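You operate a simulated robot arm through the tools that you are given. There is no shell and no other tool. Be economical: measure what you need, move in short steps, check, and stop when the job is done.

You run a simulated robot arm. Do the job below in one go: nothing can be reset, and whatever is moved stays where it is left.

TASK
Open the teal packing drawer, take the twine spool from the inside of the teal packing drawer and leave it on the front of the packing bench, then shut the drawer. Take the green tag and leave it in the grey steel pan on the top of the steel bench. Open the top drawer, take the blue tie from there and put it on the top of the dark stand, then shut the drawer. Take the pink square tub and leave it in the feed tray. Take the yellow block and leave it in the reject pan. Do these in any order. Set down upright: twine spool.

The check looks at the end state, three seconds after you hand in, the way a careful person would. Anything else that was tipped, shoved, dropped, spilled or broken makes it a failure.

THE ROBOT
A 6-joint arm with a two-finger parallel gripper on a trunk, on a base that drives. Base frame: it is fixed to the floor where the robot stands at the start and does not move with it; the origin is under the middle of the robot, x ahead of it, y to its left, z up; the surface under the hand at the start is at about z = 0.86. Lengths are in m, angles in degrees, forces in N, time in s.
With the tool pointing down near the work surface it reaches from about 0.18 to 0.64 m from the robot's upright axis, wherever it stands. Its first joint turns from -166.0 to 166.0 degrees. Places, roughly: blue tie (10x5x5 cm) [-2, 0.4, 0.6]; feed tray [-2.8, -4.9, 1.3]; front of the packing bench (34x17 cm) [0.12, 0.34, 0.86]; green tag [-0.25, 1, 1.25]; pink square tub (5x5x5 cm) [-1.5, -2.1, 0.7]; reject pan [-1, -5.25, 0.5]; steel pan (17x17x7 cm) [-1.4, -1.9, 0.7]; teal packing drawer [0.5, 0.1, 0.7]; top drawer [-2, 0.5, 0.7]; top of the dark stand (30x16 cm) [-0.12, -1.98, 0.8]; twine spool (8x8x8 cm) [0.4, 0.2, 0.7]; yellow block (5x4x3 cm) [-0.8, -5.4, 0.4]. Payload 1.57 kg.
The tool frame sits at the grasp point between the pads (the TCP): z along the fingers, y along the line on which they close. The tips reach 0.03 m beyond it. The gripper opens to 0.11 m. The fingers are 0.024 m wide and 0.012 m thick; the gripper's body (0.048 by 0.112 m) begins 0.078 m behind the TCP.
Orientation is told as [roll, pitch, yaw] about the base's x, y, z axes, in that order, counted from this pose: with the fingers straight down and closing along the base's y, the tool's x points along the base's -x, its y along +y and its z along -z.

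THE INTERFACE
- The arm moves only by the tool step_arm. Its argument "targets" is a list that holds one entry, the list of rows, each a list of 7 numbers: the shift along the tool's x, y, z in m, then the turn, a rotation vector about the tool's x, y, z in degrees, then the opening, from 0 (shut) to 1 (fully open). In form: [[[tx, ty, tz, wx, wy, wz, claw], ...]]. A call has 1 to 8 rows; each row is the pose to reach, as a shift and turn from the pose commanded when the call began, along the tool's axes at that moment. Each row takes 0.2 s and may step no farther than 0.05 m and 8.6 degrees from the row before; otherwise, or with a gripper value out of range, the whole call is refused. Where a pose cannot be reached the arm comes as near as it can. A force on the tool above 40 N (or 10 N above the force at the start of the call, whichever is more), or a blocked arm, ends the call early, and 0.2 s more pass. The fingers move at their own pace (about 0.108 m/s each) and stop on an object; they squeeze with about 29 N. The grip force told is the motor's: it shows also when the fingers shut on nothing. Time passes only in rows, and 0.2 s behind the last, so rows that repeat a pose let the fingers close. The reply holds the time, the measured pose of the TCP, the force on the tool along the base axes, the opening and the grip force, in the units named above and with some noise, with the torque about the TCP (base axes, N m) and any sound that the robot's microphone picked up, and new pictures: "views" is both (left out), scene, wrist or none.
- Cameras (640 x 400 px; columns grow to the right, rows downward): "scene" is now at [0.0392, 0.1862, 1.778]; the picture's right is [0.60, -0.80, 0.00], its down [-0.61, -0.46, -0.64] and it looks along [0.51, 0.39, -0.77] (base axes); focal length 214 px, centre (320, 200). "wrist" rides on the gripper at [0.07, 0.016, -0.141] in the tool frame; the picture's right is [-0.23, 0.97, 0.00], its down [-0.86, -0.20, -0.48] and it looks along [-0.47, -0.11, 0.88] (tool axes); focal length 222 px, centre (320, 200). There is no depth. A picture from a camera that has moved, and an enlarged one, comes with that camera's place and axes in the base frame and with its lens.
- slide_trunk(by): slides the trunk up (or, below 0, down) by that many m; the arm and the scene camera ride with it, the base frame stays. It gives what a move gives, with no picture.
- steer(legs): drives the robot by 1 to 6 legs, each [ahead, left, turn to the left] in m, m and degrees, along the robot's own axes; the way and the turn of a leg run together, so that a leg with both is an arc; at most 1.5 m and 180 degrees a leg. The arm and the cameras ride along, it lands a little off, and it stops where it bumps. It gives what a move gives, and a new picture of the scene camera.
- pan_tilt(pan, tilt): turns the head with the scene camera to pan (to the left, within 120 degrees either way) and tilt (down, from -29 to 69), counted from straight ahead of the robot. It gives what a move gives, and a new picture of the scene camera.
- zoom(camera, box): a new picture of the part [left, top, right, bottom] of that camera's present view, enlarged. The clock stands still meanwhile.
- hand_in(): hands the job in; it is judged then, once.

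Go step by step. Nothing tells you exact positions but the pictures and the camera data: compare them with the known pose of the tool, close in by small moves and look again before you grip or let go. The budget is 207 turns and 260 pictures, counting those below and the enlarged ones. Unless the task says otherwise, let go and move clear before handing in, and close with one line.

The tools are called after "Request:" as a command line: name --argument value ..., lists and objects as JSON in quotes. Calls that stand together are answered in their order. step_arm: Moves the arm, as the interface text tells. Its arguments: {"type":"object","properties":{"targets":{"type":"array","items":{"type":"array","items":{"type":"array","items":{"type":"number"}}}},"views":{"type":"string","enum":["both","scene","wrist","none"]}},"required":["targets"]} The other tools are called the same way: slide_trunk (by) slides the trunk up or down; steer (legs) drives the base; pan_tilt (pan, tilt) turns the head that bears the scene camera; zoom (camera, box) takes an enlarged picture of a part of a camera's view; hand_in () hands the job in.

At the start:

```text
time: 0.0
ee_pos: [0.3334, 0.2653, 1.4099]
tool_rot: [-0.4, 0.4, 0.0]
wrist_force: [-0.4, -0.6, -0.6]
wrist_torque: [0.04, 0.02, 0.0]
opening: 0.1101
grip_force: 0.1
trunk travel left (down, up): [-0.375, 0.215]
robot x, y, heading: [0.0004, 0.0021, 0.1]
head pan, tilt: [88.1, 68.8]
```

scene: 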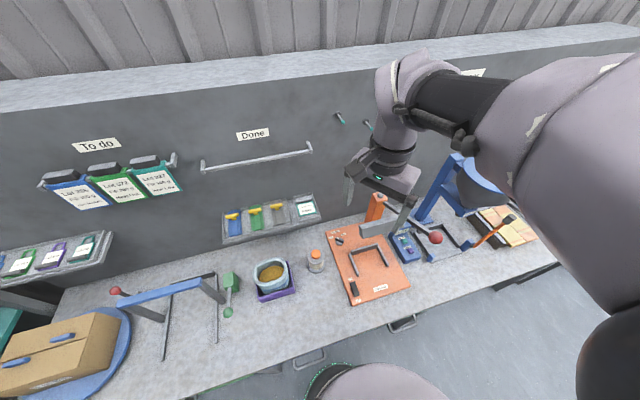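
wrist: 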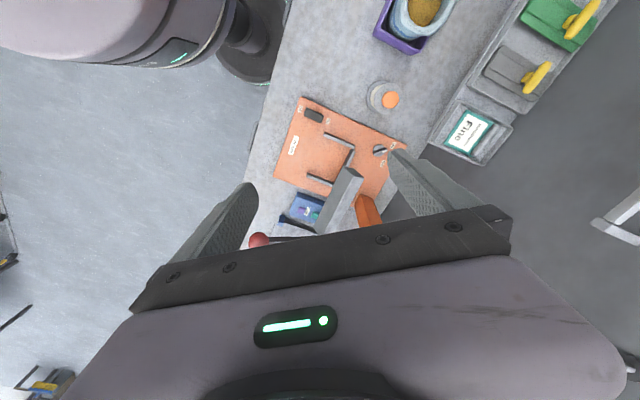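

I see a workbench with a wall behind it. I need to look around with the head first to find the drawers and things.

Request:
pan_tilt --pan 0 --tilt 60

Request:
pan_tilt --pan 60 --tilt 40

```text
time: 1.6
ee_pos: [0.3334, 0.2659, 1.4121]
tool_rot: [-0.2, 0.5, 0.0]
wrist_force: [0.6, -0.9, -0.9]
wrist_torque: [0.01, 0.01, -0.01]
opening: 0.1102
grip_force: 0.1
trunk travel left (down, up): [-0.375, 0.215]
robot x, y, heading: [-0.0027, 0.0003, 0.1]
head pan, tilt: [0.0, 60.0]
camera scene: at [0.0447, 0.14, 1.7657], right [0.0, -1.0, 0.0], down [-0.87, 0.0, -0.5], along [0.5, 0.0, -0.87], focal length 214 px, centre (320, 200)
```

scene: 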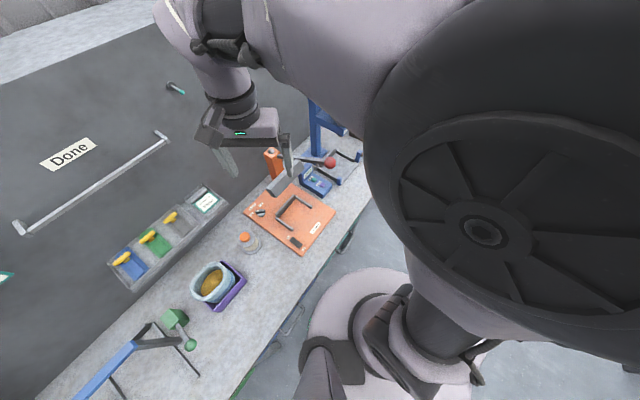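

```text
time: 2.9
ee_pos: [0.3334, 0.2667, 1.4111]
tool_rot: [-0.5, 0.4, 0.0]
wrist_force: [-0.9, -0.5, 0.3]
wrist_torque: [0.0, -0.03, -0.01]
opening: 0.1096
grip_force: 0.1
trunk travel left (down, up): [-0.375, 0.215]
robot x, y, heading: [0.0016, -0.0007, 0.1]
head pan, tilt: [60.0, 40.0]
camera scene: at [0.0205, 0.2134, 1.7925], right [0.87, -0.5, 0.0], down [-0.32, -0.56, -0.77], along [0.38, 0.66, -0.64], focal length 214 px, centre (320, 200)
```

scene: 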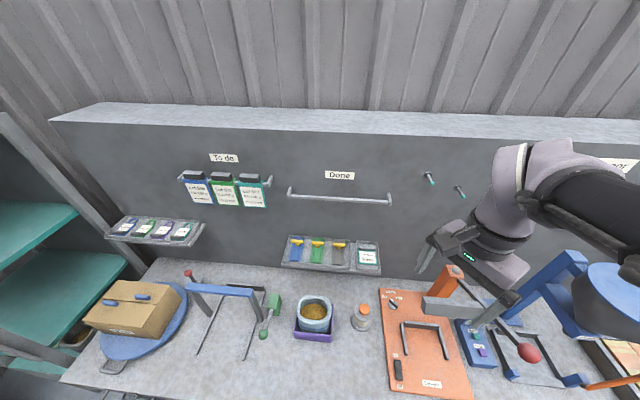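

The bench runs obliquely to the robot; its tag rail ("To do") holds the green tag. I look closer at the tags and at the bench's front.

Request:
zoom --camera "scene" --box '[160, 140, 320, 240]'

Request:
pan_tilt --pan 30 --tilt 69

Request:
pan_tilt --pan -100 --tilt 35

```text
4.00 times, centred on (240, 190) of scene
camera zoom: at [0.0205, 0.2134, 1.7925], right [0.87, -0.5, 0.0], down [-0.32, -0.56, -0.77], along [0.38, 0.66, -0.64], focal length 858 px, centre (640, 240)
```

zoom: 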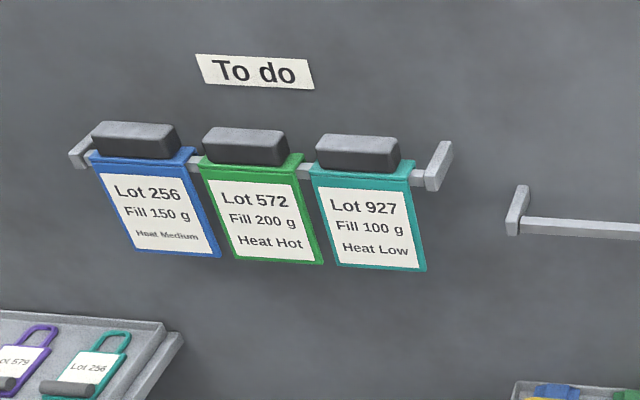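

```text
time: 3.9
ee_pos: [0.333, 0.266, 1.4107]
tool_rot: [-0.3, 0.5, -0.1]
wrist_force: [-0.4, 0.2, -0.5]
wrist_torque: [-0.01, -0.01, -0.03]
opening: 0.11
grip_force: 0.1
trunk travel left (down, up): [-0.375, 0.215]
robot x, y, heading: [0.0007, -0.0002, -0.1]
head pan, tilt: [30.0, 68.8]
camera scene: at [0.0423, 0.1792, 1.7759], right [0.52, -0.85, 0.0], down [-0.67, -0.41, -0.62], along [0.53, 0.32, -0.79], focal length 214 px, centre (320, 200)
```

scene: 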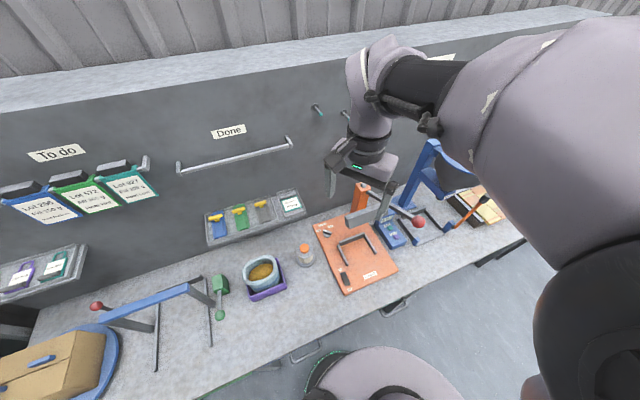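

```text
time: 6.0
ee_pos: [0.3336, 0.2652, 1.4126]
tool_rot: [-0.4, 0.4, 0.0]
wrist_force: [-0.8, 0.8, -1.1]
wrist_torque: [0.0, 0.0, -0.01]
opening: 0.1102
grip_force: 0.1
trunk travel left (down, up): [-0.375, 0.215]
robot x, y, heading: [0.0027, -0.0018, -0.1]
head pan, tilt: [-100.0, 35.0]
camera scene: at [-0.0373, 0.0531, 1.8], right [-0.98, 0.17, 0.0], down [0.1, 0.56, -0.82], along [-0.14, -0.81, -0.57], focal length 214 px, centre (320, 200)
```

scene: 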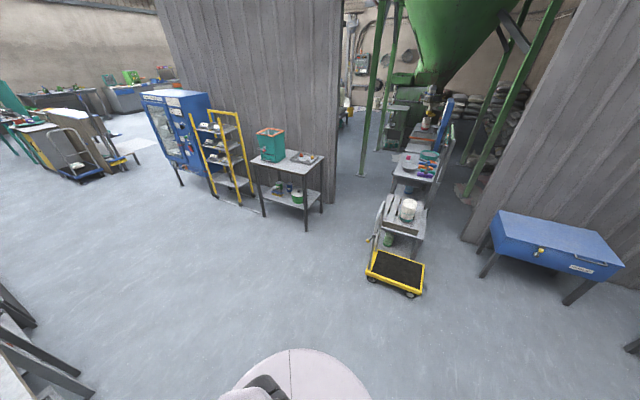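

The steel bench, dark stand and the green hopper area lie behind-right of the robot. I look the other ways too.

Request:
pan_tilt --pan -120 --tilt 25

Request:
pan_tilt --pan 120 --tilt 35

```text
time: 6.8
ee_pos: [0.3332, 0.267, 1.4113]
tool_rot: [-0.3, 0.4, -0.1]
wrist_force: [0.1, 0.3, -0.8]
wrist_torque: [-0.01, 0.02, 0.03]
opening: 0.1102
grip_force: 0.1
trunk travel left (down, up): [-0.375, 0.215]
robot x, y, heading: [0.0013, 0.0003, 0.1]
head pan, tilt: [-120.0, 25.0]
camera scene: at [-0.0681, 0.06, 1.8158], right [-0.87, 0.5, 0.0], down [0.21, 0.37, -0.91], along [-0.45, -0.79, -0.42], focal length 214 px, centre (320, 200)
```

scene: 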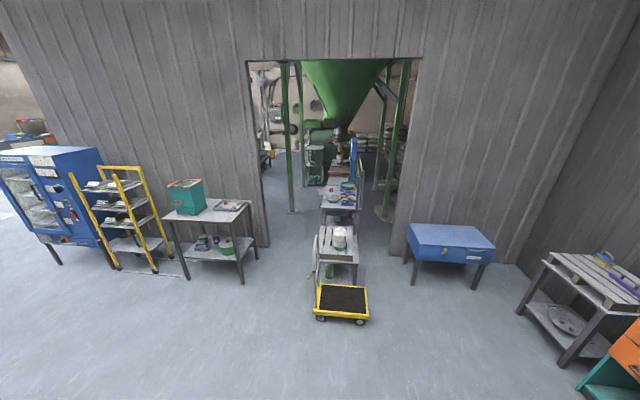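

```text
time: 10.2
ee_pos: [0.3334, 0.266, 1.4114]
tool_rot: [-0.4, 0.4, 0.0]
wrist_force: [0.7, -0.5, 0.3]
wrist_torque: [0.02, 0.03, -0.03]
opening: 0.11
grip_force: 0.1
trunk travel left (down, up): [-0.375, 0.215]
robot x, y, heading: [-0.0005, 0.0049, -0.1]
head pan, tilt: [120.0, 35.0]
camera scene: at [-0.066, 0.2161, 1.8], right [0.87, 0.5, 0.0], down [0.29, -0.5, -0.82], along [-0.41, 0.71, -0.57], focal length 214 px, centre (320, 200)
```

scene: 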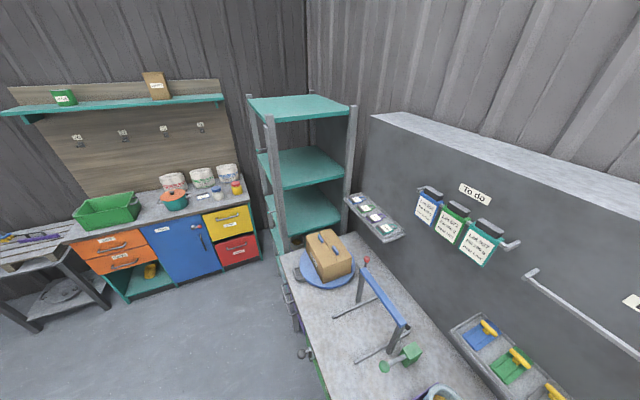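

The orange top drawer is in the cabinet to the rear left. I zoom in on labels there.

Request:
zoom --camera "scene" --box '[0, 170, 280, 345]'

Request:
pan_tilt --pan -120 --tilt 25

Request:
zoom --camera "scene" --box '[250, 130, 426, 240]'

Request:
zoom --camera "scene" --box '[250, 210, 426, 320]'

Request:
zoom --camera "scene" --box '[120, 160, 280, 260]'

```text
2.29 times, centred on (140, 258) of scene
camera zoom: at [-0.066, 0.2161, 1.8], right [0.87, 0.5, 0.0], down [0.29, -0.5, -0.82], along [-0.41, 0.71, -0.57], focal length 490 px, centre (731, 69)
```

zoom: 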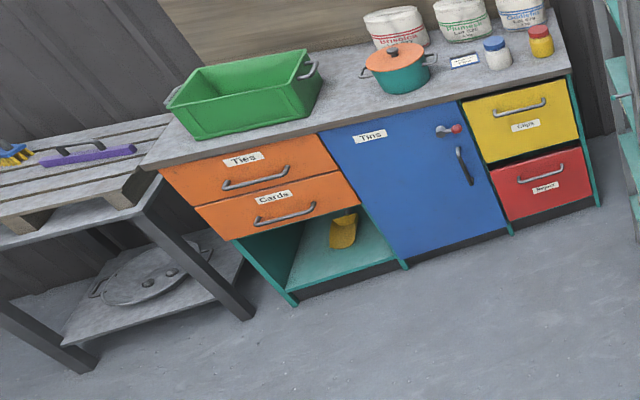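

```text
time: 13.6
ee_pos: [0.334, 0.2666, 1.4109]
tool_rot: [-0.4, 0.3, 0.0]
wrist_force: [0.3, 0.2, -0.6]
wrist_torque: [0.02, -0.02, -0.01]
opening: 0.11
grip_force: 0.0
trunk travel left (down, up): [-0.375, 0.215]
robot x, y, heading: [-0.0008, -0.0045, -0.0]
head pan, tilt: [-120.0, 25.0]
camera scene: at [-0.0681, 0.06, 1.8158], right [-0.87, 0.5, 0.0], down [0.21, 0.37, -0.91], along [-0.45, -0.79, -0.42], focal length 214 px, centre (320, 200)
```

scene: 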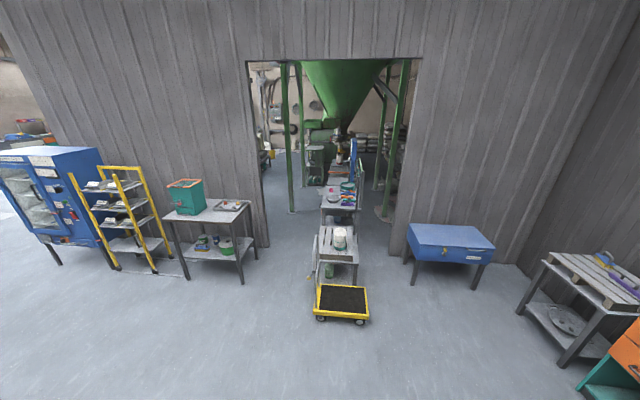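

```text
3.64 times, centred on (338, 185) of scene
camera zoom: at [-0.0681, 0.06, 1.8158], right [-0.87, 0.5, 0.0], down [0.21, 0.37, -0.91], along [-0.45, -0.79, -0.42], focal length 780 px, centre (254, 254)
```

zoom: 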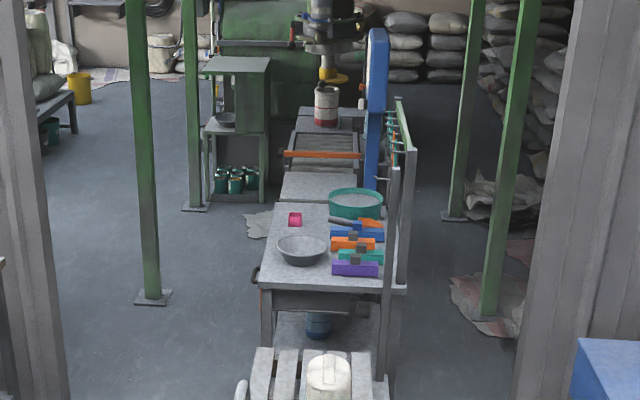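

```text
3.64 times, centred on (338, 265) of scene
camera zoom: at [-0.0681, 0.06, 1.8158], right [-0.87, 0.5, 0.0], down [0.21, 0.37, -0.91], along [-0.45, -0.79, -0.42], focal length 780 px, centre (254, -36)
```

zoom: 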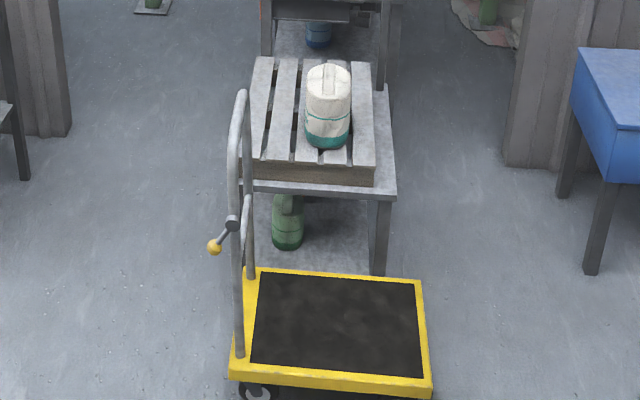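

```text
4.00 times, centred on (200, 210) of scene
camera zoom: at [-0.0681, 0.06, 1.8158], right [-0.87, 0.5, 0.0], down [0.21, 0.37, -0.91], along [-0.45, -0.79, -0.42], focal length 858 px, centre (800, 160)
```

zoom: 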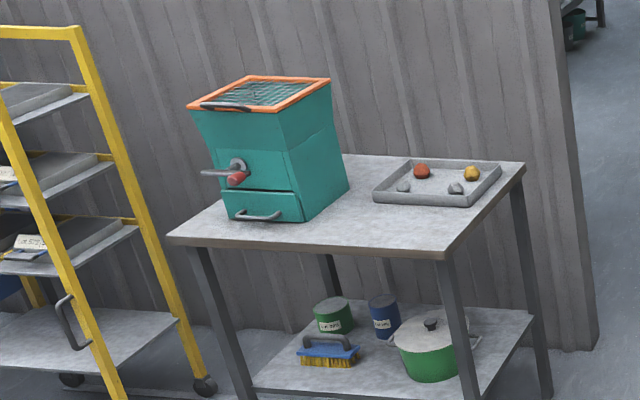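

The green tag hangs on the "To do" rail, the blue tie is in the "Ties" drawer, the pan and pink tub are on the steel bench in the doorway. First I back straight away from the bench and turn to face it.

Request:
steer --legs '[[-0.2, -0.35, 0], [0, 0, 60]]'

Request:
pan_tilt --pan 0 --tilt 45

Request:
pan_tilt --pan -35 --tilt 62

```text
time: 18.8
ee_pos: [-0.2584, 0.0624, 1.411]
tool_rot: [-0.3, 0.4, 59.4]
wrist_force: [0.2, 0.7, 0.6]
wrist_torque: [0.01, 0.01, 0.03]
opening: 0.1099
grip_force: 0.0
trunk travel left (down, up): [-0.375, 0.215]
robot x, y, heading: [-0.1959, -0.3592, 59.4]
head pan, tilt: [-120.0, 25.0]
camera scene: at [-0.2868, -0.3872, 1.8158], right [-0.87, -0.49, 0.0], down [-0.21, 0.37, -0.91], along [0.45, -0.79, -0.42], focal length 214 px, centre (320, 200)
```

scene: 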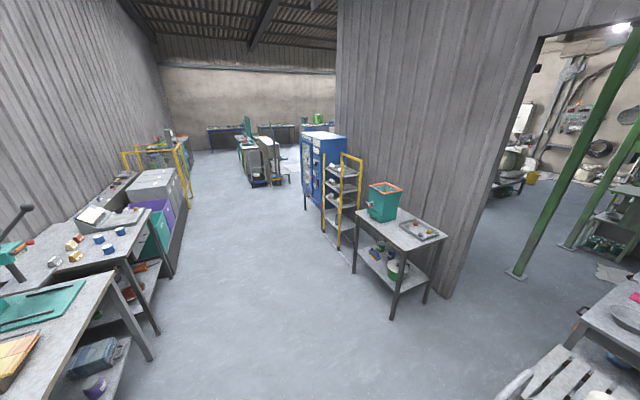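

```text
time: 20.8
ee_pos: [-0.2586, 0.0617, 1.4116]
tool_rot: [-0.4, 0.3, 59.5]
wrist_force: [0.4, -0.2, -0.4]
wrist_torque: [0.03, 0.0, 0.03]
opening: 0.11
grip_force: 0.1
trunk travel left (down, up): [-0.375, 0.215]
robot x, y, heading: [-0.2018, -0.3581, 59.4]
head pan, tilt: [0.0, 45.0]
camera scene: at [-0.2905, -0.237, 1.7852], right [0.86, -0.51, 0.0], down [-0.36, -0.61, -0.71], along [0.36, 0.61, -0.71], focal length 214 px, centre (320, 200)
```

scene: 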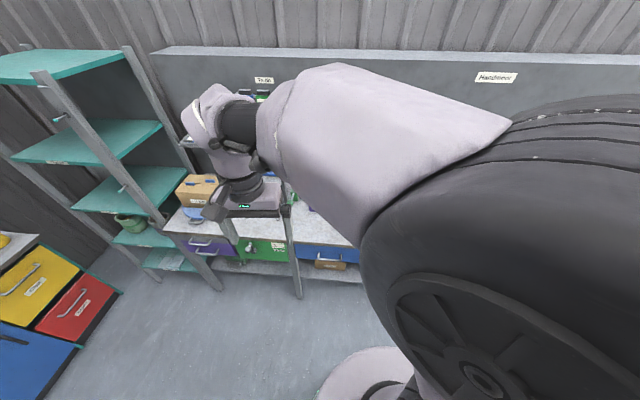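

```text
time: 21.8
ee_pos: [-0.2586, 0.0614, 1.4116]
tool_rot: [-0.4, 0.3, 59.4]
wrist_force: [-0.5, -0.1, 0.5]
wrist_torque: [0.02, 0.01, -0.05]
opening: 0.11
grip_force: 0.0
trunk travel left (down, up): [-0.375, 0.215]
robot x, y, heading: [-0.2002, -0.3608, 59.3]
head pan, tilt: [-35.0, 62.0]
camera scene: at [-0.2734, -0.2803, 1.7635], right [0.41, -0.91, 0.0], down [-0.8, -0.37, -0.47], along [0.43, 0.19, -0.88], focal length 214 px, centre (320, 200)
```

scene: 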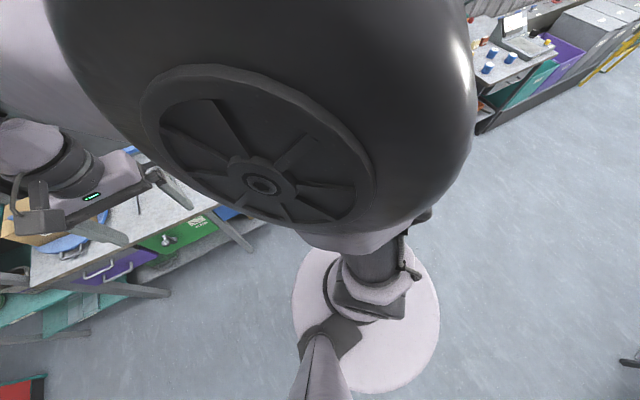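

The shoulder blocks the view to the right; the teal drawer should be about 0.4 m to my right. I move to the right so that it lies to the left of the head.

Request:
steer --legs '[[0, -0.6, 0]]'

Request:
pan_tilt --pan 20 --tilt 50

```text
time: 25.2
ee_pos: [0.2568, -0.2421, 1.4116]
tool_rot: [-0.3, 0.4, 60.0]
wrist_force: [0.0, 0.0, 0.1]
wrist_torque: [0.01, 0.0, 0.01]
opening: 0.1103
grip_force: 0.1
trunk travel left (down, up): [-0.375, 0.215]
robot x, y, heading: [0.3176, -0.6631, 59.9]
head pan, tilt: [-35.0, 62.0]
camera scene: at [0.2457, -0.5846, 1.7635], right [0.42, -0.91, 0.0], down [-0.8, -0.37, -0.47], along [0.43, 0.2, -0.88], focal length 214 px, centre (320, 200)
```

scene: 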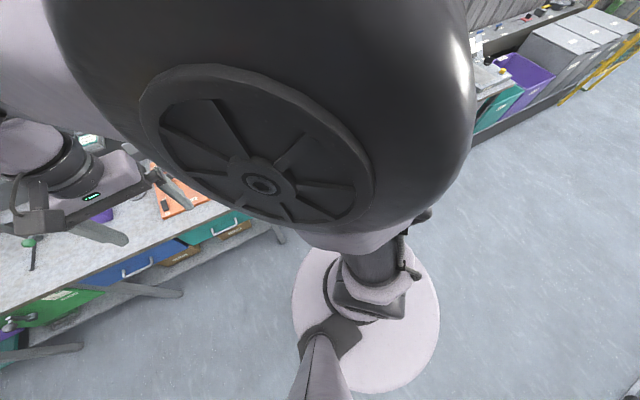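

```text
time: 26.4
ee_pos: [0.2559, -0.2424, 1.4119]
tool_rot: [-0.4, 0.4, 60.0]
wrist_force: [-0.2, -0.8, -0.1]
wrist_torque: [0.02, 0.02, 0.0]
opening: 0.11
grip_force: 0.0
trunk travel left (down, up): [-0.375, 0.215]
robot x, y, heading: [0.3192, -0.6657, 60.2]
head pan, tilt: [20.0, 50.0]
camera scene: at [0.2003, -0.5357, 1.7783], right [0.98, -0.17, 0.0], down [-0.13, -0.75, -0.64], along [0.11, 0.63, -0.77], focal length 214 px, centre (320, 200)
```

scene: 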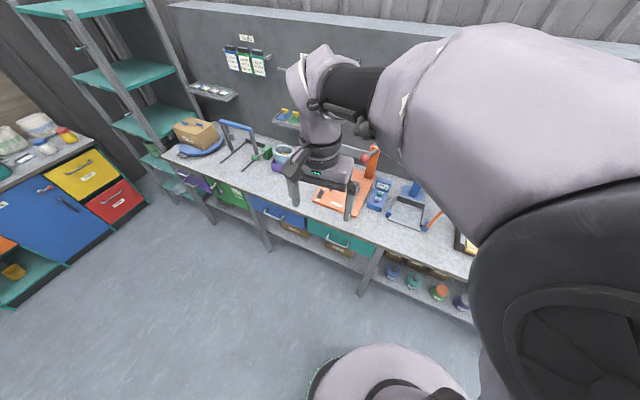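

The teal drawer is visible under the orange board. I zoom on it.

Request:
zoom --camera "scene" --box '[270, 170, 430, 270]'

```text
4.00 times, centred on (350, 220) of scene
camera zoom: at [0.2003, -0.5357, 1.7783], right [0.98, -0.17, 0.0], down [-0.13, -0.75, -0.64], along [0.11, 0.63, -0.77], focal length 858 px, centre (200, 120)
```

zoom: 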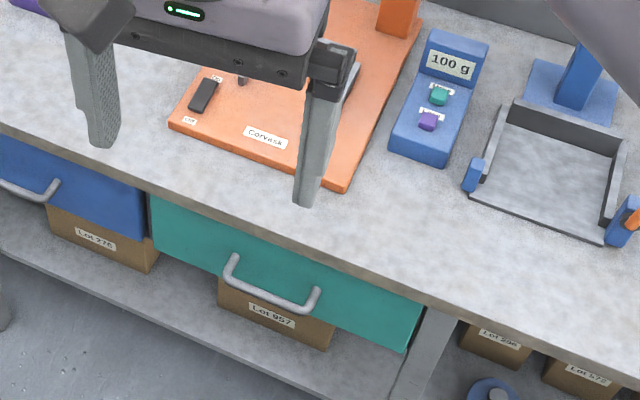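

The teal drawer's handle is at about (0.40, 0.01, 0.72), and the bench normal points at about 55°. I square up with the bench, then turn the tool horizontal with the fingers closing vertically.

Request:
steer --legs '[[0, 0, -4.7], [-0.05, 0.12, 0]]'

Request:
step_arm --targets '[[[0, 0, 0, -4.9, -4.9, 4.9, 1], [0, 0, 0, -9.8, -9.8, 9.8, 1], [0, 0, 0, -14.7, -14.7, 14.7, 1], [0, 0, 0, -19.6, -19.6, 19.6, 1], [0, 0, 0, -24.5, -24.5, 24.5, 1], [0, 0, 0, -29.4, -29.4, 29.4, 1], [0, 0, 0, -34.3, -34.3, 34.3, 1], [0, 0, 0, -39.2, -39.2, 39.2, 1]]]' --views "scene"

```text
time: 28.2
ee_pos: [0.1638, -0.2104, 1.4101]
tool_rot: [-0.4, 0.4, 55.3]
wrist_force: [0.1, -0.6, 0.0]
wrist_torque: [0.03, -0.03, 0.01]
opening: 0.11
grip_force: 0.1
trunk travel left (down, up): [-0.375, 0.215]
robot x, y, heading: [0.1933, -0.6346, 55.5]
head pan, tilt: [20.0, 50.0]
camera scene: at [0.0836, -0.4983, 1.7782], right [0.97, -0.25, 0.0], down [-0.19, -0.74, -0.64], along [0.16, 0.62, -0.77], focal length 214 px, centre (320, 200)
```

scene: 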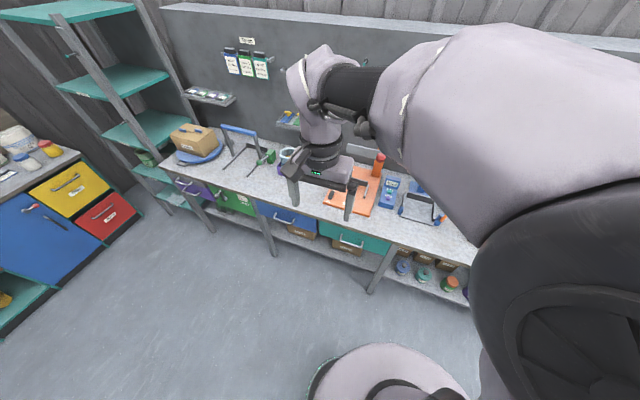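

```text
time: 30.0
ee_pos: [0.1638, -0.2107, 1.4127]
tool_rot: [51.4, -19.1, 3.8]
wrist_force: [0.0, -0.5, 0.0]
wrist_torque: [0.01, 0.0, -0.03]
opening: 0.11
grip_force: 0.1
trunk travel left (down, up): [-0.375, 0.215]
robot x, y, heading: [0.1932, -0.634, 55.3]
head pan, tilt: [20.0, 50.0]
camera scene: at [0.1338, -0.5375, 1.7787], right [0.46, -0.89, 0.0], down [-0.68, -0.35, -0.65], along [0.57, 0.3, -0.76], focal length 214 px, centre (320, 200)
```

scene: 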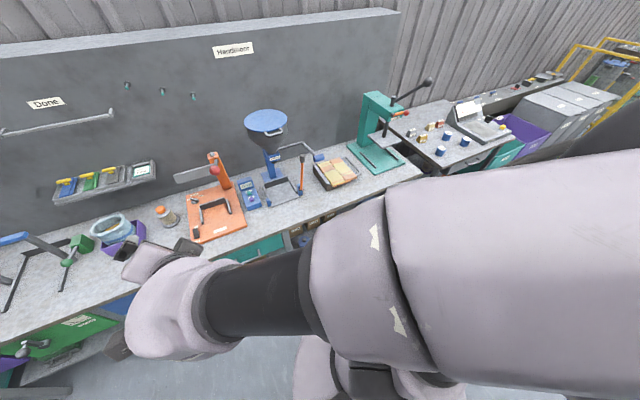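

The orientation goes as planned. I finish the remaining turn.

Request:
step_arm --targets '[[[0, 0, 0, -4.9, -4.9, 4.9, 1], [0, 0, 0, -9.8, -9.8, 9.8, 1], [0, 0, 0, -14.7, -14.7, 14.7, 1], [0, 0, 0, -19.6, -19.6, 19.6, 1], [0, 0, 0, -24.5, -24.5, 24.5, 1], [0, 0, 0, -29.4, -29.4, 29.4, 1], [0, 0, 0, -30.1, -30.1, 30.1, 1]]]' --views "both"

Request:
slide_trunk --by -0.3

Request:
pan_tilt --pan 20 --tilt 50

```text
time: 31.3
ee_pos: [0.2381, -0.3184, 1.562]
tool_rot: [85.6, -2.2, -42.4]
wrist_force: [-0.6, 0.8, 1.1]
wrist_torque: [0.03, 0.02, 0.0]
opening: 0.11
grip_force: 0.1
out of reach, approached as far as the arm can: row 1, 2, 3, 4, 5, 6
trunk travel left (down, up): [-0.375, 0.215]
robot x, y, heading: [0.1937, -0.6348, 55.2]
head pan, tilt: [20.0, 50.0]
stopped in row 6: the arm was blocked; the commanded pose is now the measured one
camera scene: at [0.0848, -0.4986, 1.7783], right [0.97, -0.25, 0.0], down [-0.19, -0.74, -0.64], along [0.16, 0.62, -0.77], focal length 214 px, centre (320, 200)
camera wrist: at [0.0908, -0.3739, 1.5867], right [0.19, -0.07, 0.98], down [0.31, -0.94, -0.13], along [0.93, 0.32, -0.16], focal length 222 px, centre (320, 200)
```

scene: 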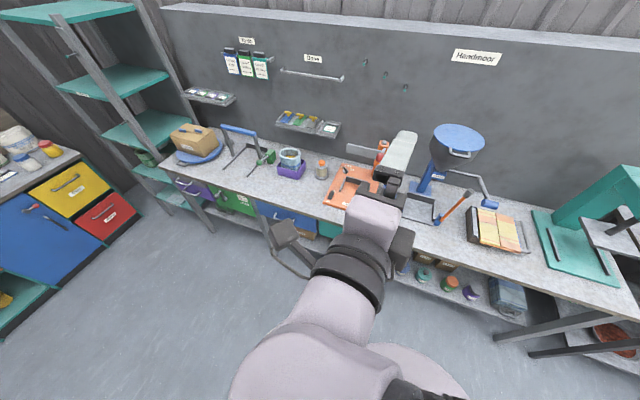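
wrist: 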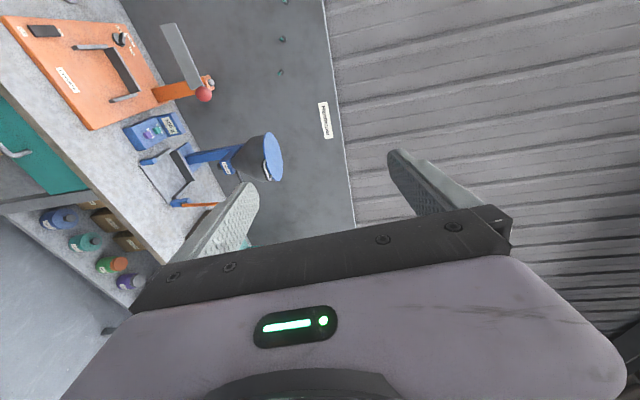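

```text
time: 34.3
ee_pos: [0.238, -0.3199, 1.2625]
tool_rot: [85.5, -2.2, -42.2]
wrist_force: [-0.4, -0.3, -0.1]
wrist_torque: [0.01, -0.04, 0.0]
opening: 0.1101
grip_force: 0.0
trunk travel left (down, up): [-0.075, 0.515]
robot x, y, heading: [0.1949, -0.634, 55.5]
head pan, tilt: [20.0, 50.0]
```

```text
time: 34.9
ee_pos: [0.237, -0.3185, 1.2628]
tool_rot: [85.5, -2.2, -42.3]
wrist_force: [0.2, -0.1, 0.2]
wrist_torque: [-0.01, -0.03, 0.01]
opening: 0.11
grip_force: 0.0
trunk travel left (down, up): [-0.075, 0.515]
robot x, y, heading: [0.1944, -0.6371, 55.7]
head pan, tilt: [20.0, 50.0]
camera scene: at [0.085, -0.4986, 1.4783], right [0.97, -0.25, 0.0], down [-0.19, -0.74, -0.64], along [0.16, 0.62, -0.77], focal length 214 px, centre (320, 200)
```

scene: 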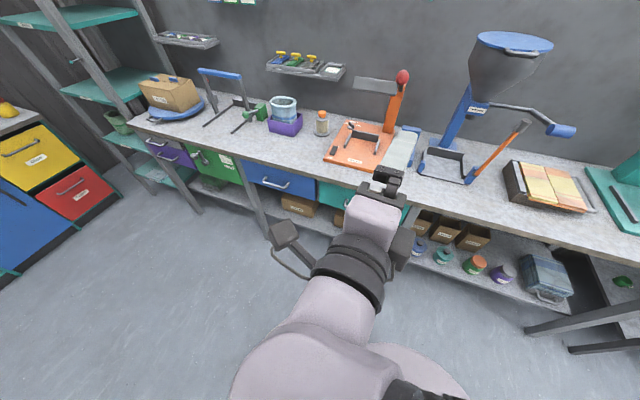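

The arm is now in a clear posture with the tool roughly horizontal. I correct the yaw and go down in front of the drawer.

Request:
step_arm --targets '[[[0, -0.045, 0.01, 0, 1, 0.3, 1], [0, -0.09, 0.02, 0, 2, 0.6, 1], [0, -0.135, 0.03, 0, 3, 0.9, 1], [0, -0.18, 0.04, 0, 4, 1.2, 1], [0, -0.225, 0.05, 0, 5, 1.5, 1], [0, -0.27, 0.06, 0, 6, 1.8, 1], [0, -0.315, 0.07, 0, 7, 2.1, 1], [0, -0.36, 0.08, 0, 7.7, 2.2, 1]]]' --views "both"

```text
time: 36.0
ee_pos: [0.2536, -0.3363, 1.2606]
tool_rot: [85.1, 0.5, -47.7]
wrist_force: [-0.4, -0.5, 0.4]
wrist_torque: [-0.02, 0.0, -0.01]
opening: 0.11
grip_force: 0.0
out of reach, approached as far as the arm can: row 1, 2, 3, 4, 5
trunk travel left (down, up): [-0.075, 0.515]
robot x, y, heading: [0.1922, -0.6349, 55.3]
head pan, tilt: [20.0, 50.0]
stopped in row 5: the arm was blocked; the commanded pose is now the measured one
camera scene: at [0.085, -0.4985, 1.4783], right [0.97, -0.25, 0.0], down [-0.19, -0.74, -0.64], along [0.16, 0.62, -0.77], focal length 214 px, centre (320, 200)
camera wrist: at [0.1038, -0.3769, 1.2893], right [0.22, -0.12, 0.97], down [0.21, -0.96, -0.17], along [0.95, 0.24, -0.19], focal length 222 px, centre (320, 200)
```

scene: 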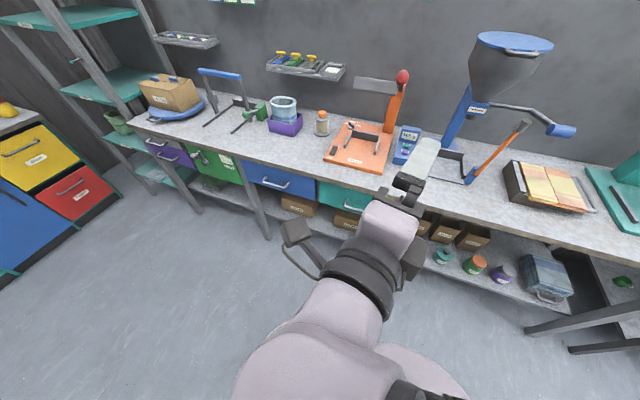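
wrist: 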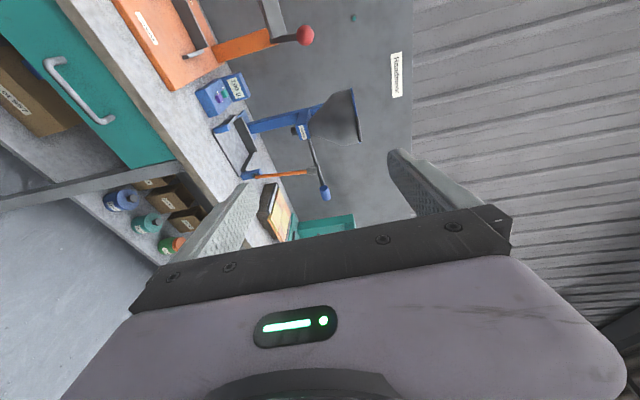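

The arm is at a limit this close in; I extend it outward first.

Request:
step_arm --targets '[[[0, 0, 0.04, 0, 0, 0, 1], [0, 0, 0.08, 0, 0, 0, 1], [0, 0, 0.12, 0, 0, 0, 1], [0, 0, 0.16, 0, 0, 0, 1], [0, 0, 0.2, 0, 0, 0, 1]]]' --views "scene"

```text
time: 37.2
ee_pos: [0.3465, -0.2598, 1.3399]
tool_rot: [84.0, -0.4, -47.7]
wrist_force: [1.1, -0.1, 0.4]
wrist_torque: [-0.01, 0.03, 0.0]
opening: 0.1099
grip_force: 0.1
out of reach, approached as far as the arm can: row 1, 2, 3, 4, 5
trunk travel left (down, up): [-0.075, 0.515]
robot x, y, heading: [0.1979, -0.6344, 55.3]
head pan, tilt: [20.0, 50.0]
camera scene: at [0.0848, -0.4973, 1.4782], right [0.97, -0.25, 0.0], down [-0.19, -0.74, -0.64], along [0.16, 0.62, -0.77], focal length 214 px, centre (320, 200)
```

scene: 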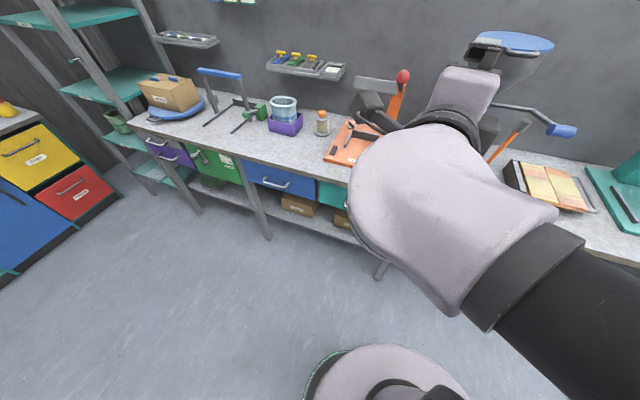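

That branch of the arm works badly. I turn back to tool-down and will spin first, then pitch.

Request:
step_arm --targets '[[[0, 0, 0, 4.9, 4.9, -4.9, 1], [0, 0, 0, 9.8, 9.8, -9.8, 1], [0, 0, 0, 14.7, 14.7, -14.7, 1], [0, 0, 0, 19.6, 19.6, -19.6, 1], [0, 0, 0, 24.5, 24.5, -24.5, 1], [0, 0, 0, 29.4, 29.4, -29.4, 1], [0, 0, 0, 34.3, 34.3, -34.3, 1], [0, 0, 0, 39.2, 39.2, -39.2, 1]]]' --views "none"

Request:
step_arm --targets '[[[0, 0, 0, 4.9, 4.9, -4.9, 1], [0, 0, 0, 9.8, 9.8, -9.8, 1], [0, 0, 0, 14.7, 14.7, -14.7, 1], [0, 0, 0, 19.6, 19.6, -19.6, 1], [0, 0, 0, 24.5, 24.5, -24.5, 1], [0, 0, 0, 29.4, 29.4, -29.4, 1]]]' --views "scene"

```text
time: 39.0
ee_pos: [0.3434, -0.2629, 1.3383]
tool_rot: [35.1, -14.5, 5.3]
wrist_force: [-1.1, 0.4, -0.3]
wrist_torque: [0.02, 0.01, 0.02]
opening: 0.1096
grip_force: 0.1
trunk travel left (down, up): [-0.075, 0.515]
robot x, y, heading: [0.195, -0.6328, 55.2]
head pan, tilt: [20.0, 50.0]
```

```text
time: 40.5
ee_pos: [0.3419, -0.2636, 1.3326]
tool_rot: [1.4, 4.1, 41.9]
wrist_force: [0.9, -0.4, 0.6]
wrist_torque: [0.03, -0.02, 0.0]
opening: 0.1101
grip_force: 0.2
out of reach, approached as far as the arm can: row 6
trunk travel left (down, up): [-0.075, 0.515]
robot x, y, heading: [0.1894, -0.6337, 55.1]
head pan, tilt: [20.0, 50.0]
camera scene: at [0.0848, -0.4988, 1.4783], right [0.97, -0.25, 0.0], down [-0.19, -0.74, -0.64], along [0.16, 0.62, -0.77], focal length 214 px, centre (320, 200)
```

scene: 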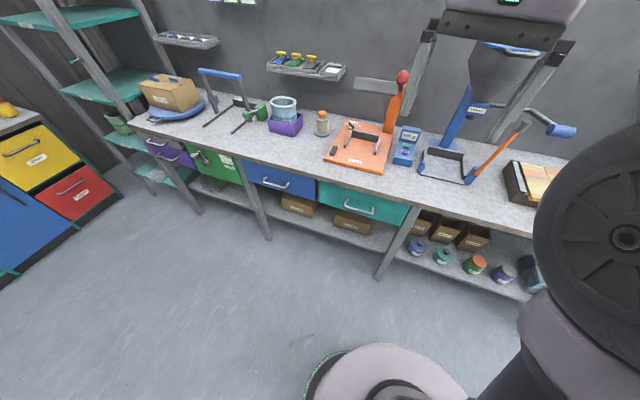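

The drawer handle is fully visible now; I zoom to measure it.

Request:
zoom --camera "scene" --box '[310, 165, 422, 235]'

```text
5.71 times, centred on (366, 200) of scene
camera zoom: at [0.0848, -0.4988, 1.4783], right [0.97, -0.25, 0.0], down [-0.19, -0.74, -0.64], along [0.16, 0.62, -0.77], focal length 1226 px, centre (57, 200)
```

zoom: 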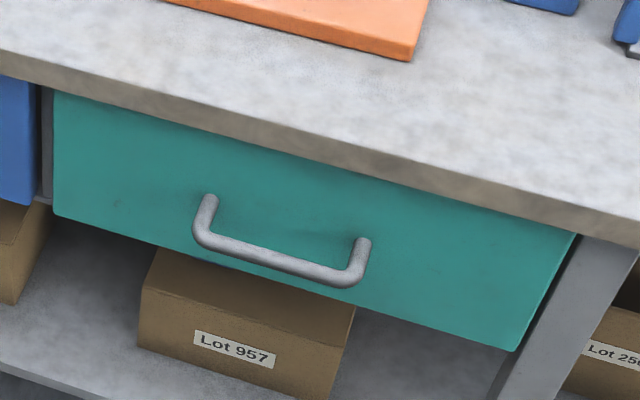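

Triangulated, the handle bar is at (0.394, 0.007, 0.728). I lower the hand in front of the bench while spinning it so it closes along the pull direction.

Request:
step_arm --targets '[[[0, 0, 0.03, 0, 0, -8.5, 1], [0, 0, 0.06, 0, 0, -17, 1], [0, 0, 0.09, 0, 0, -25.5, 1], [0, 0, 0.12, 0, 0, -34, 1], [0, 0, 0.15, 0, 0, -42.5, 1], [0, 0, 0.18, 0, 0, -51, 1], [0, 0, 0.21, 0, 0, -59.5, 1], [0, 0, 0.24, 0, 0, -68, 1]]]' --views "none"

Request:
step_arm --targets '[[[0, 0, 0.02, 0, 0, -8.5, 1], [0, 0, 0.04, 0, 0, -17, 1], [0, 0, 0.06, 0, 0, -25.5, 1], [0, 0, 0.08, 0, 0, -34, 1]]]' --views "both"

```text
time: 42.2
ee_pos: [0.3249, -0.2708, 1.0956]
tool_rot: [4.4, 0.3, 110.0]
wrist_force: [0.0, -0.2, 0.0]
wrist_torque: [-0.03, 0.01, 0.0]
opening: 0.1099
grip_force: 0.0
trunk travel left (down, up): [-0.075, 0.515]
robot x, y, heading: [0.1976, -0.6386, 55.4]
head pan, tilt: [20.0, 50.0]
```

```text
time: 43.2
ee_pos: [0.3201, -0.2735, 1.0144]
tool_rot: [4.0, -2.1, 144.0]
wrist_force: [-0.5, -0.7, -0.1]
wrist_torque: [0.01, 0.0, -0.01]
opening: 0.1101
grip_force: 0.0
trunk travel left (down, up): [-0.075, 0.515]
robot x, y, heading: [0.1922, -0.637, 55.2]
head pan, tilt: [20.0, 50.0]
camera scene: at [0.0851, -0.4984, 1.4783], right [0.97, -0.25, 0.0], down [-0.19, -0.74, -0.64], along [0.16, 0.62, -0.77], focal length 214 px, centre (320, 200)
camera wrist: at [0.3753, -0.323, 1.1543], right [-0.75, -0.65, 0.07], down [-0.54, 0.68, 0.49], along [-0.37, 0.33, -0.87], focal length 222 px, centre (320, 200)
```

scene: 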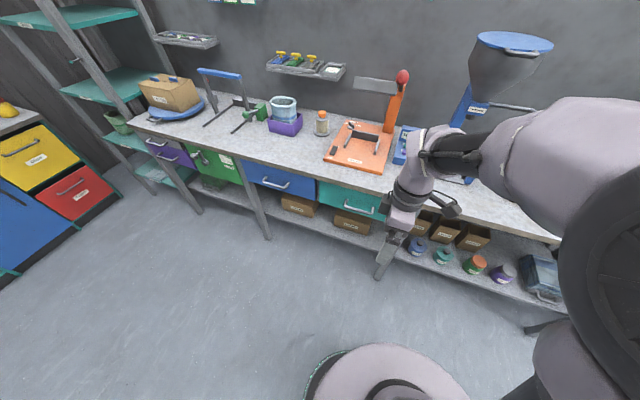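
wrist: 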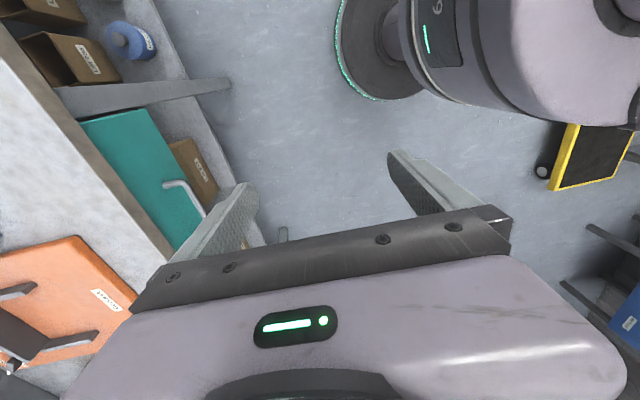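

The drawer handle is seen by the wrist camera too. Now I pitch the tool forward while shifting left in line with the handle and down.

Request:
step_arm --targets '[[[-0.012, 0, 0.01, 8.5, 0, 0, 1], [-0.024, 0, 0.02, 17, 0, 0, 1], [-0.036, 0, 0.03, 25.5, 0, 0, 1], [-0.048, 0, 0.04, 34, 0, 0, 1], [-0.06, 0, 0.05, 42.5, 0, 0, 1], [-0.072, 0, 0.06, 51, 0, 0, 1], [-0.084, 0, 0.07, 59.5, 0, 0, 1], [-0.096, 0, 0.08, 65, 0, 0, 1]]]' --views "both"

```text
time: 45.0
ee_pos: [0.2274, -0.2008, 0.9344]
tool_rot: [-61.1, -2.1, 143.7]
wrist_force: [0.6, -0.5, 0.5]
wrist_torque: [0.0, -0.02, -0.02]
opening: 0.11
grip_force: 0.1
out of reach, approached as far as the arm can: row 5, 6, 7, 8
trunk travel left (down, up): [-0.075, 0.515]
robot x, y, heading: [0.1972, -0.6378, 55.4]
head pan, tilt: [20.0, 50.0]
camera scene: at [0.0847, -0.4984, 1.4782], right [0.97, -0.25, 0.0], down [-0.19, -0.74, -0.64], along [0.16, 0.62, -0.77], focal length 214 px, centre (320, 200)
camera wrist: at [0.206, -0.349, 0.9858], right [-0.49, -0.23, -0.84], down [-0.87, 0.24, 0.44], along [0.1, 0.95, -0.31], focal length 222 px, centre (320, 200)
```

scene: 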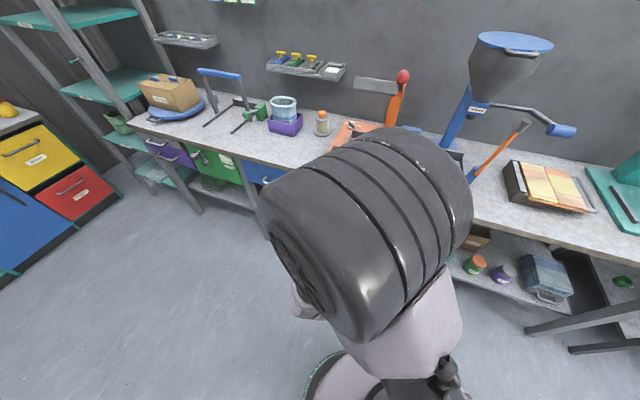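
wrist: 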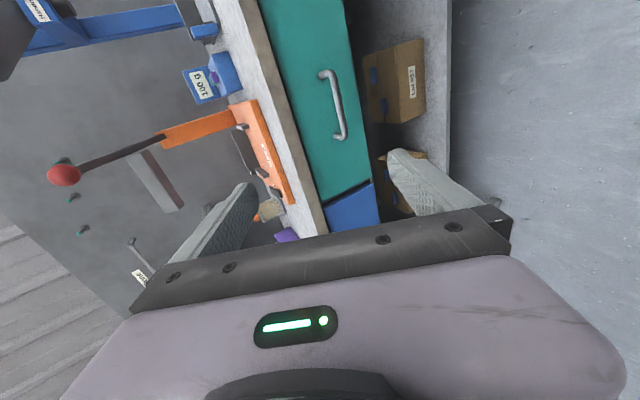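

The hand faces the drawer with the handle in view. I move to a staging point 10 cm short of the handle, levelling the tool further.

Request:
step_arm --targets '[[[0.003, 0.009, 0.039, 4, 0, 0, 0.6], [0.006, 0.017, 0.077, 8, 0, 0, 0.6], [0.009, 0.026, 0.116, 12, 0, 0, 0.6], [0.012, 0.035, 0.155, 16, 0, 0, 0.6], [0.015, 0.043, 0.194, 20, 0, 0, 0.6], [0.018, 0.052, 0.232, 20, 0, 0, 0.6]]]' --views "both"

```text
time: 46.5
ee_pos: [0.3066, -0.0492, 0.7776]
tool_rot: [-80.5, -1.8, 142.2]
wrist_force: [-0.3, 0.6, 0.0]
wrist_torque: [0.0, -0.04, 0.03]
opening: 0.0662
grip_force: 0.0
out of reach, approached as far as the arm can: row 4, 5, 6
trunk travel left (down, up): [-0.075, 0.515]
robot x, y, heading: [0.1959, -0.6334, 55.2]
head pan, tilt: [20.0, 50.0]
camera scene: at [0.0854, -0.4984, 1.4783], right [0.97, -0.25, 0.0], down [-0.19, -0.74, -0.64], along [0.16, 0.62, -0.77], focal length 214 px, centre (320, 200)
camera wrist: at [0.2734, -0.2025, 0.7835], right [-0.3, 0.03, -0.95], down [-0.94, 0.17, 0.3], along [0.17, 0.98, -0.02], focal length 222 px, centre (320, 200)
```

scene: 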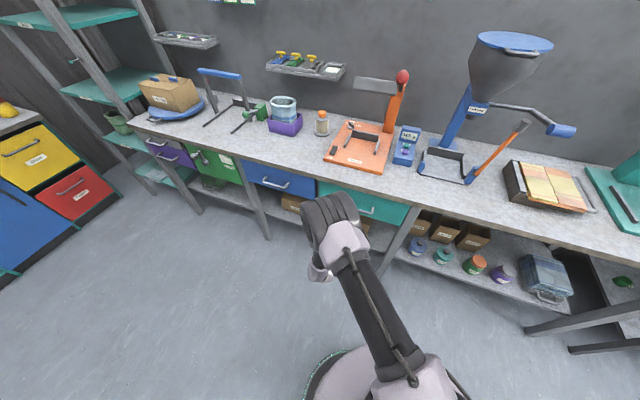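
wrist: 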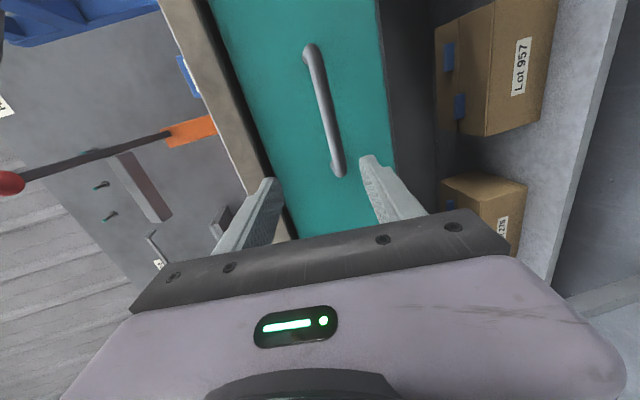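

The tool is nearly level, 5 cm above, 4 cm left of and 9.5 cm short of the handle. I lower it, then drive the base a bit nearer.

Request:
step_arm --targets '[[[0, 0.025, 0, 0, -1.5, 0, 0.6], [0, 0.05, 0, 0, -3, 0, 0.6]]]' --views "none"

Request:
steer --legs '[[0.05, -0.04, 0]]'

Request:
step_arm --targets '[[[0, 0, 0, 0, 0, 0, 0.6]]]' --views "wrist"

```text
time: 47.0
ee_pos: [0.2688, -0.0445, 0.729]
tool_rot: [-80.7, -2.4, 145.4]
wrist_force: [-0.1, -0.2, -0.5]
wrist_torque: [-0.03, 0.01, -0.02]
opening: 0.066
grip_force: 0.1
out of reach, approached as far as the arm can: row 1, 2
trunk travel left (down, up): [-0.075, 0.515]
robot x, y, heading: [0.1947, -0.6374, 55.1]
head pan, tilt: [20.0, 50.0]
```

```text
time: 48.0
ee_pos: [0.3326, -0.0266, 0.7293]
tool_rot: [-80.8, -2.3, 145.3]
wrist_force: [-0.6, 0.3, -0.7]
wrist_torque: [-0.02, 0.0, 0.03]
opening: 0.0662
grip_force: 0.0
trunk travel left (down, up): [-0.075, 0.515]
robot x, y, heading: [0.2522, -0.6197, 55.3]
head pan, tilt: [20.0, 50.0]
camera scene: at [0.1479, -0.4811, 1.4783], right [0.97, -0.25, 0.0], down [-0.19, -0.74, -0.64], along [0.16, 0.62, -0.77], focal length 214 px, centre (320, 200)
```

scene: 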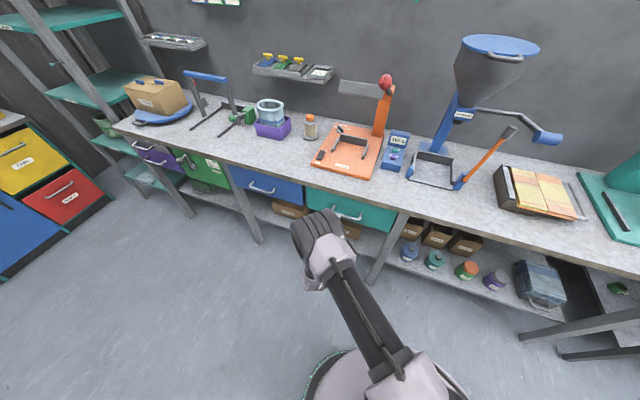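

```text
time: 48.4
ee_pos: [0.3309, -0.0267, 0.7297]
tool_rot: [-80.8, -2.4, 145.3]
wrist_force: [1.0, -0.5, 0.1]
wrist_torque: [0.02, -0.02, -0.01]
opening: 0.0658
grip_force: 0.1
trunk travel left (down, up): [-0.075, 0.515]
robot x, y, heading: [0.2573, -0.6177, 55.4]
head pan, tilt: [20.0, 50.0]
camera wrist: at [0.3081, -0.1826, 0.7332], right [-0.31, 0.02, -0.95], down [-0.94, 0.12, 0.31], along [0.12, 0.99, -0.01], focal length 222 px, centre (320, 200)
```

wrist: 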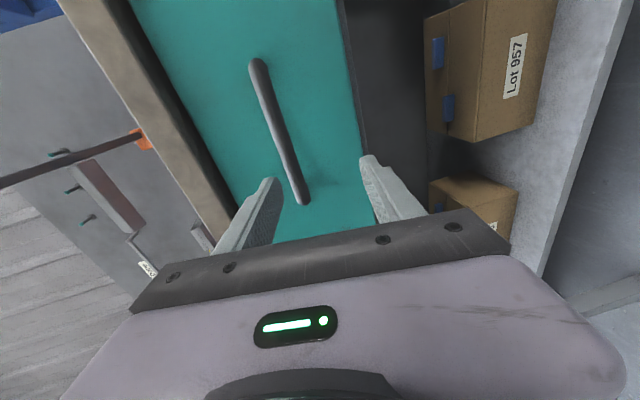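

The bar is between the fingers' lines, about 3 cm to the right and 6 cm ahead. I drive a little right and ahead.

Request:
steer --legs '[[0, -0.033, 0], [0.035, 0, 0]]'

Request:
step_arm --targets '[[[0, 0, 0, 0, 0, 0, 0.6]]]' --views "wrist"

```text
time: 49.8
ee_pos: [0.38, -0.0171, 0.729]
tool_rot: [-80.9, -2.3, 145.3]
wrist_force: [0.4, -0.1, -0.7]
wrist_torque: [-0.01, 0.03, -0.02]
opening: 0.066
grip_force: 0.2
trunk travel left (down, up): [-0.075, 0.515]
robot x, y, heading: [0.306, -0.6062, 55.2]
head pan, tilt: [20.0, 50.0]
camera scene: at [0.1956, -0.4706, 1.4783], right [0.97, -0.26, 0.0], down [-0.2, -0.74, -0.64], along [0.16, 0.62, -0.77], focal length 214 px, centre (320, 200)
```

scene: 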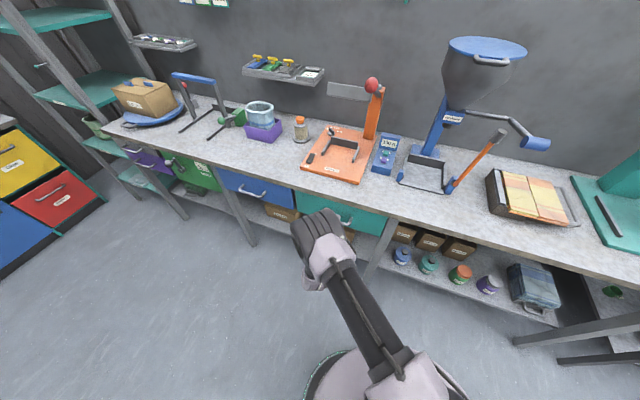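

```text
time: 50.1
ee_pos: [0.3796, -0.0173, 0.73]
tool_rot: [-80.8, -2.4, 145.3]
wrist_force: [0.5, 0.6, 0.3]
wrist_torque: [-0.01, -0.03, -0.02]
opening: 0.066
grip_force: 0.1
trunk travel left (down, up): [-0.075, 0.515]
robot x, y, heading: [0.3052, -0.6034, 55.3]
head pan, tilt: [20.0, 50.0]
camera wrist: at [0.3562, -0.1725, 0.7333], right [-0.31, 0.02, -0.95], down [-0.94, 0.12, 0.31], along [0.12, 0.99, -0.01], focal length 222 px, centre (320, 200)
```

wrist: 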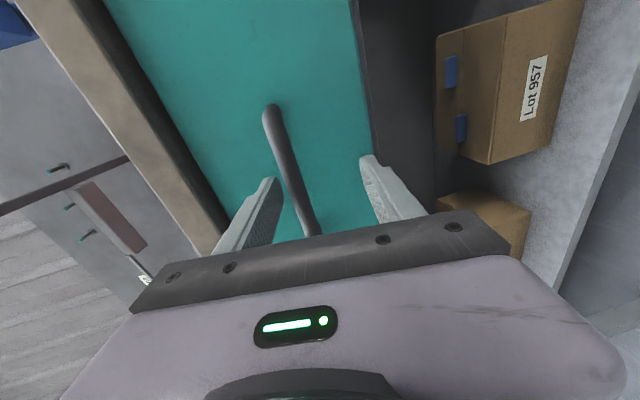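

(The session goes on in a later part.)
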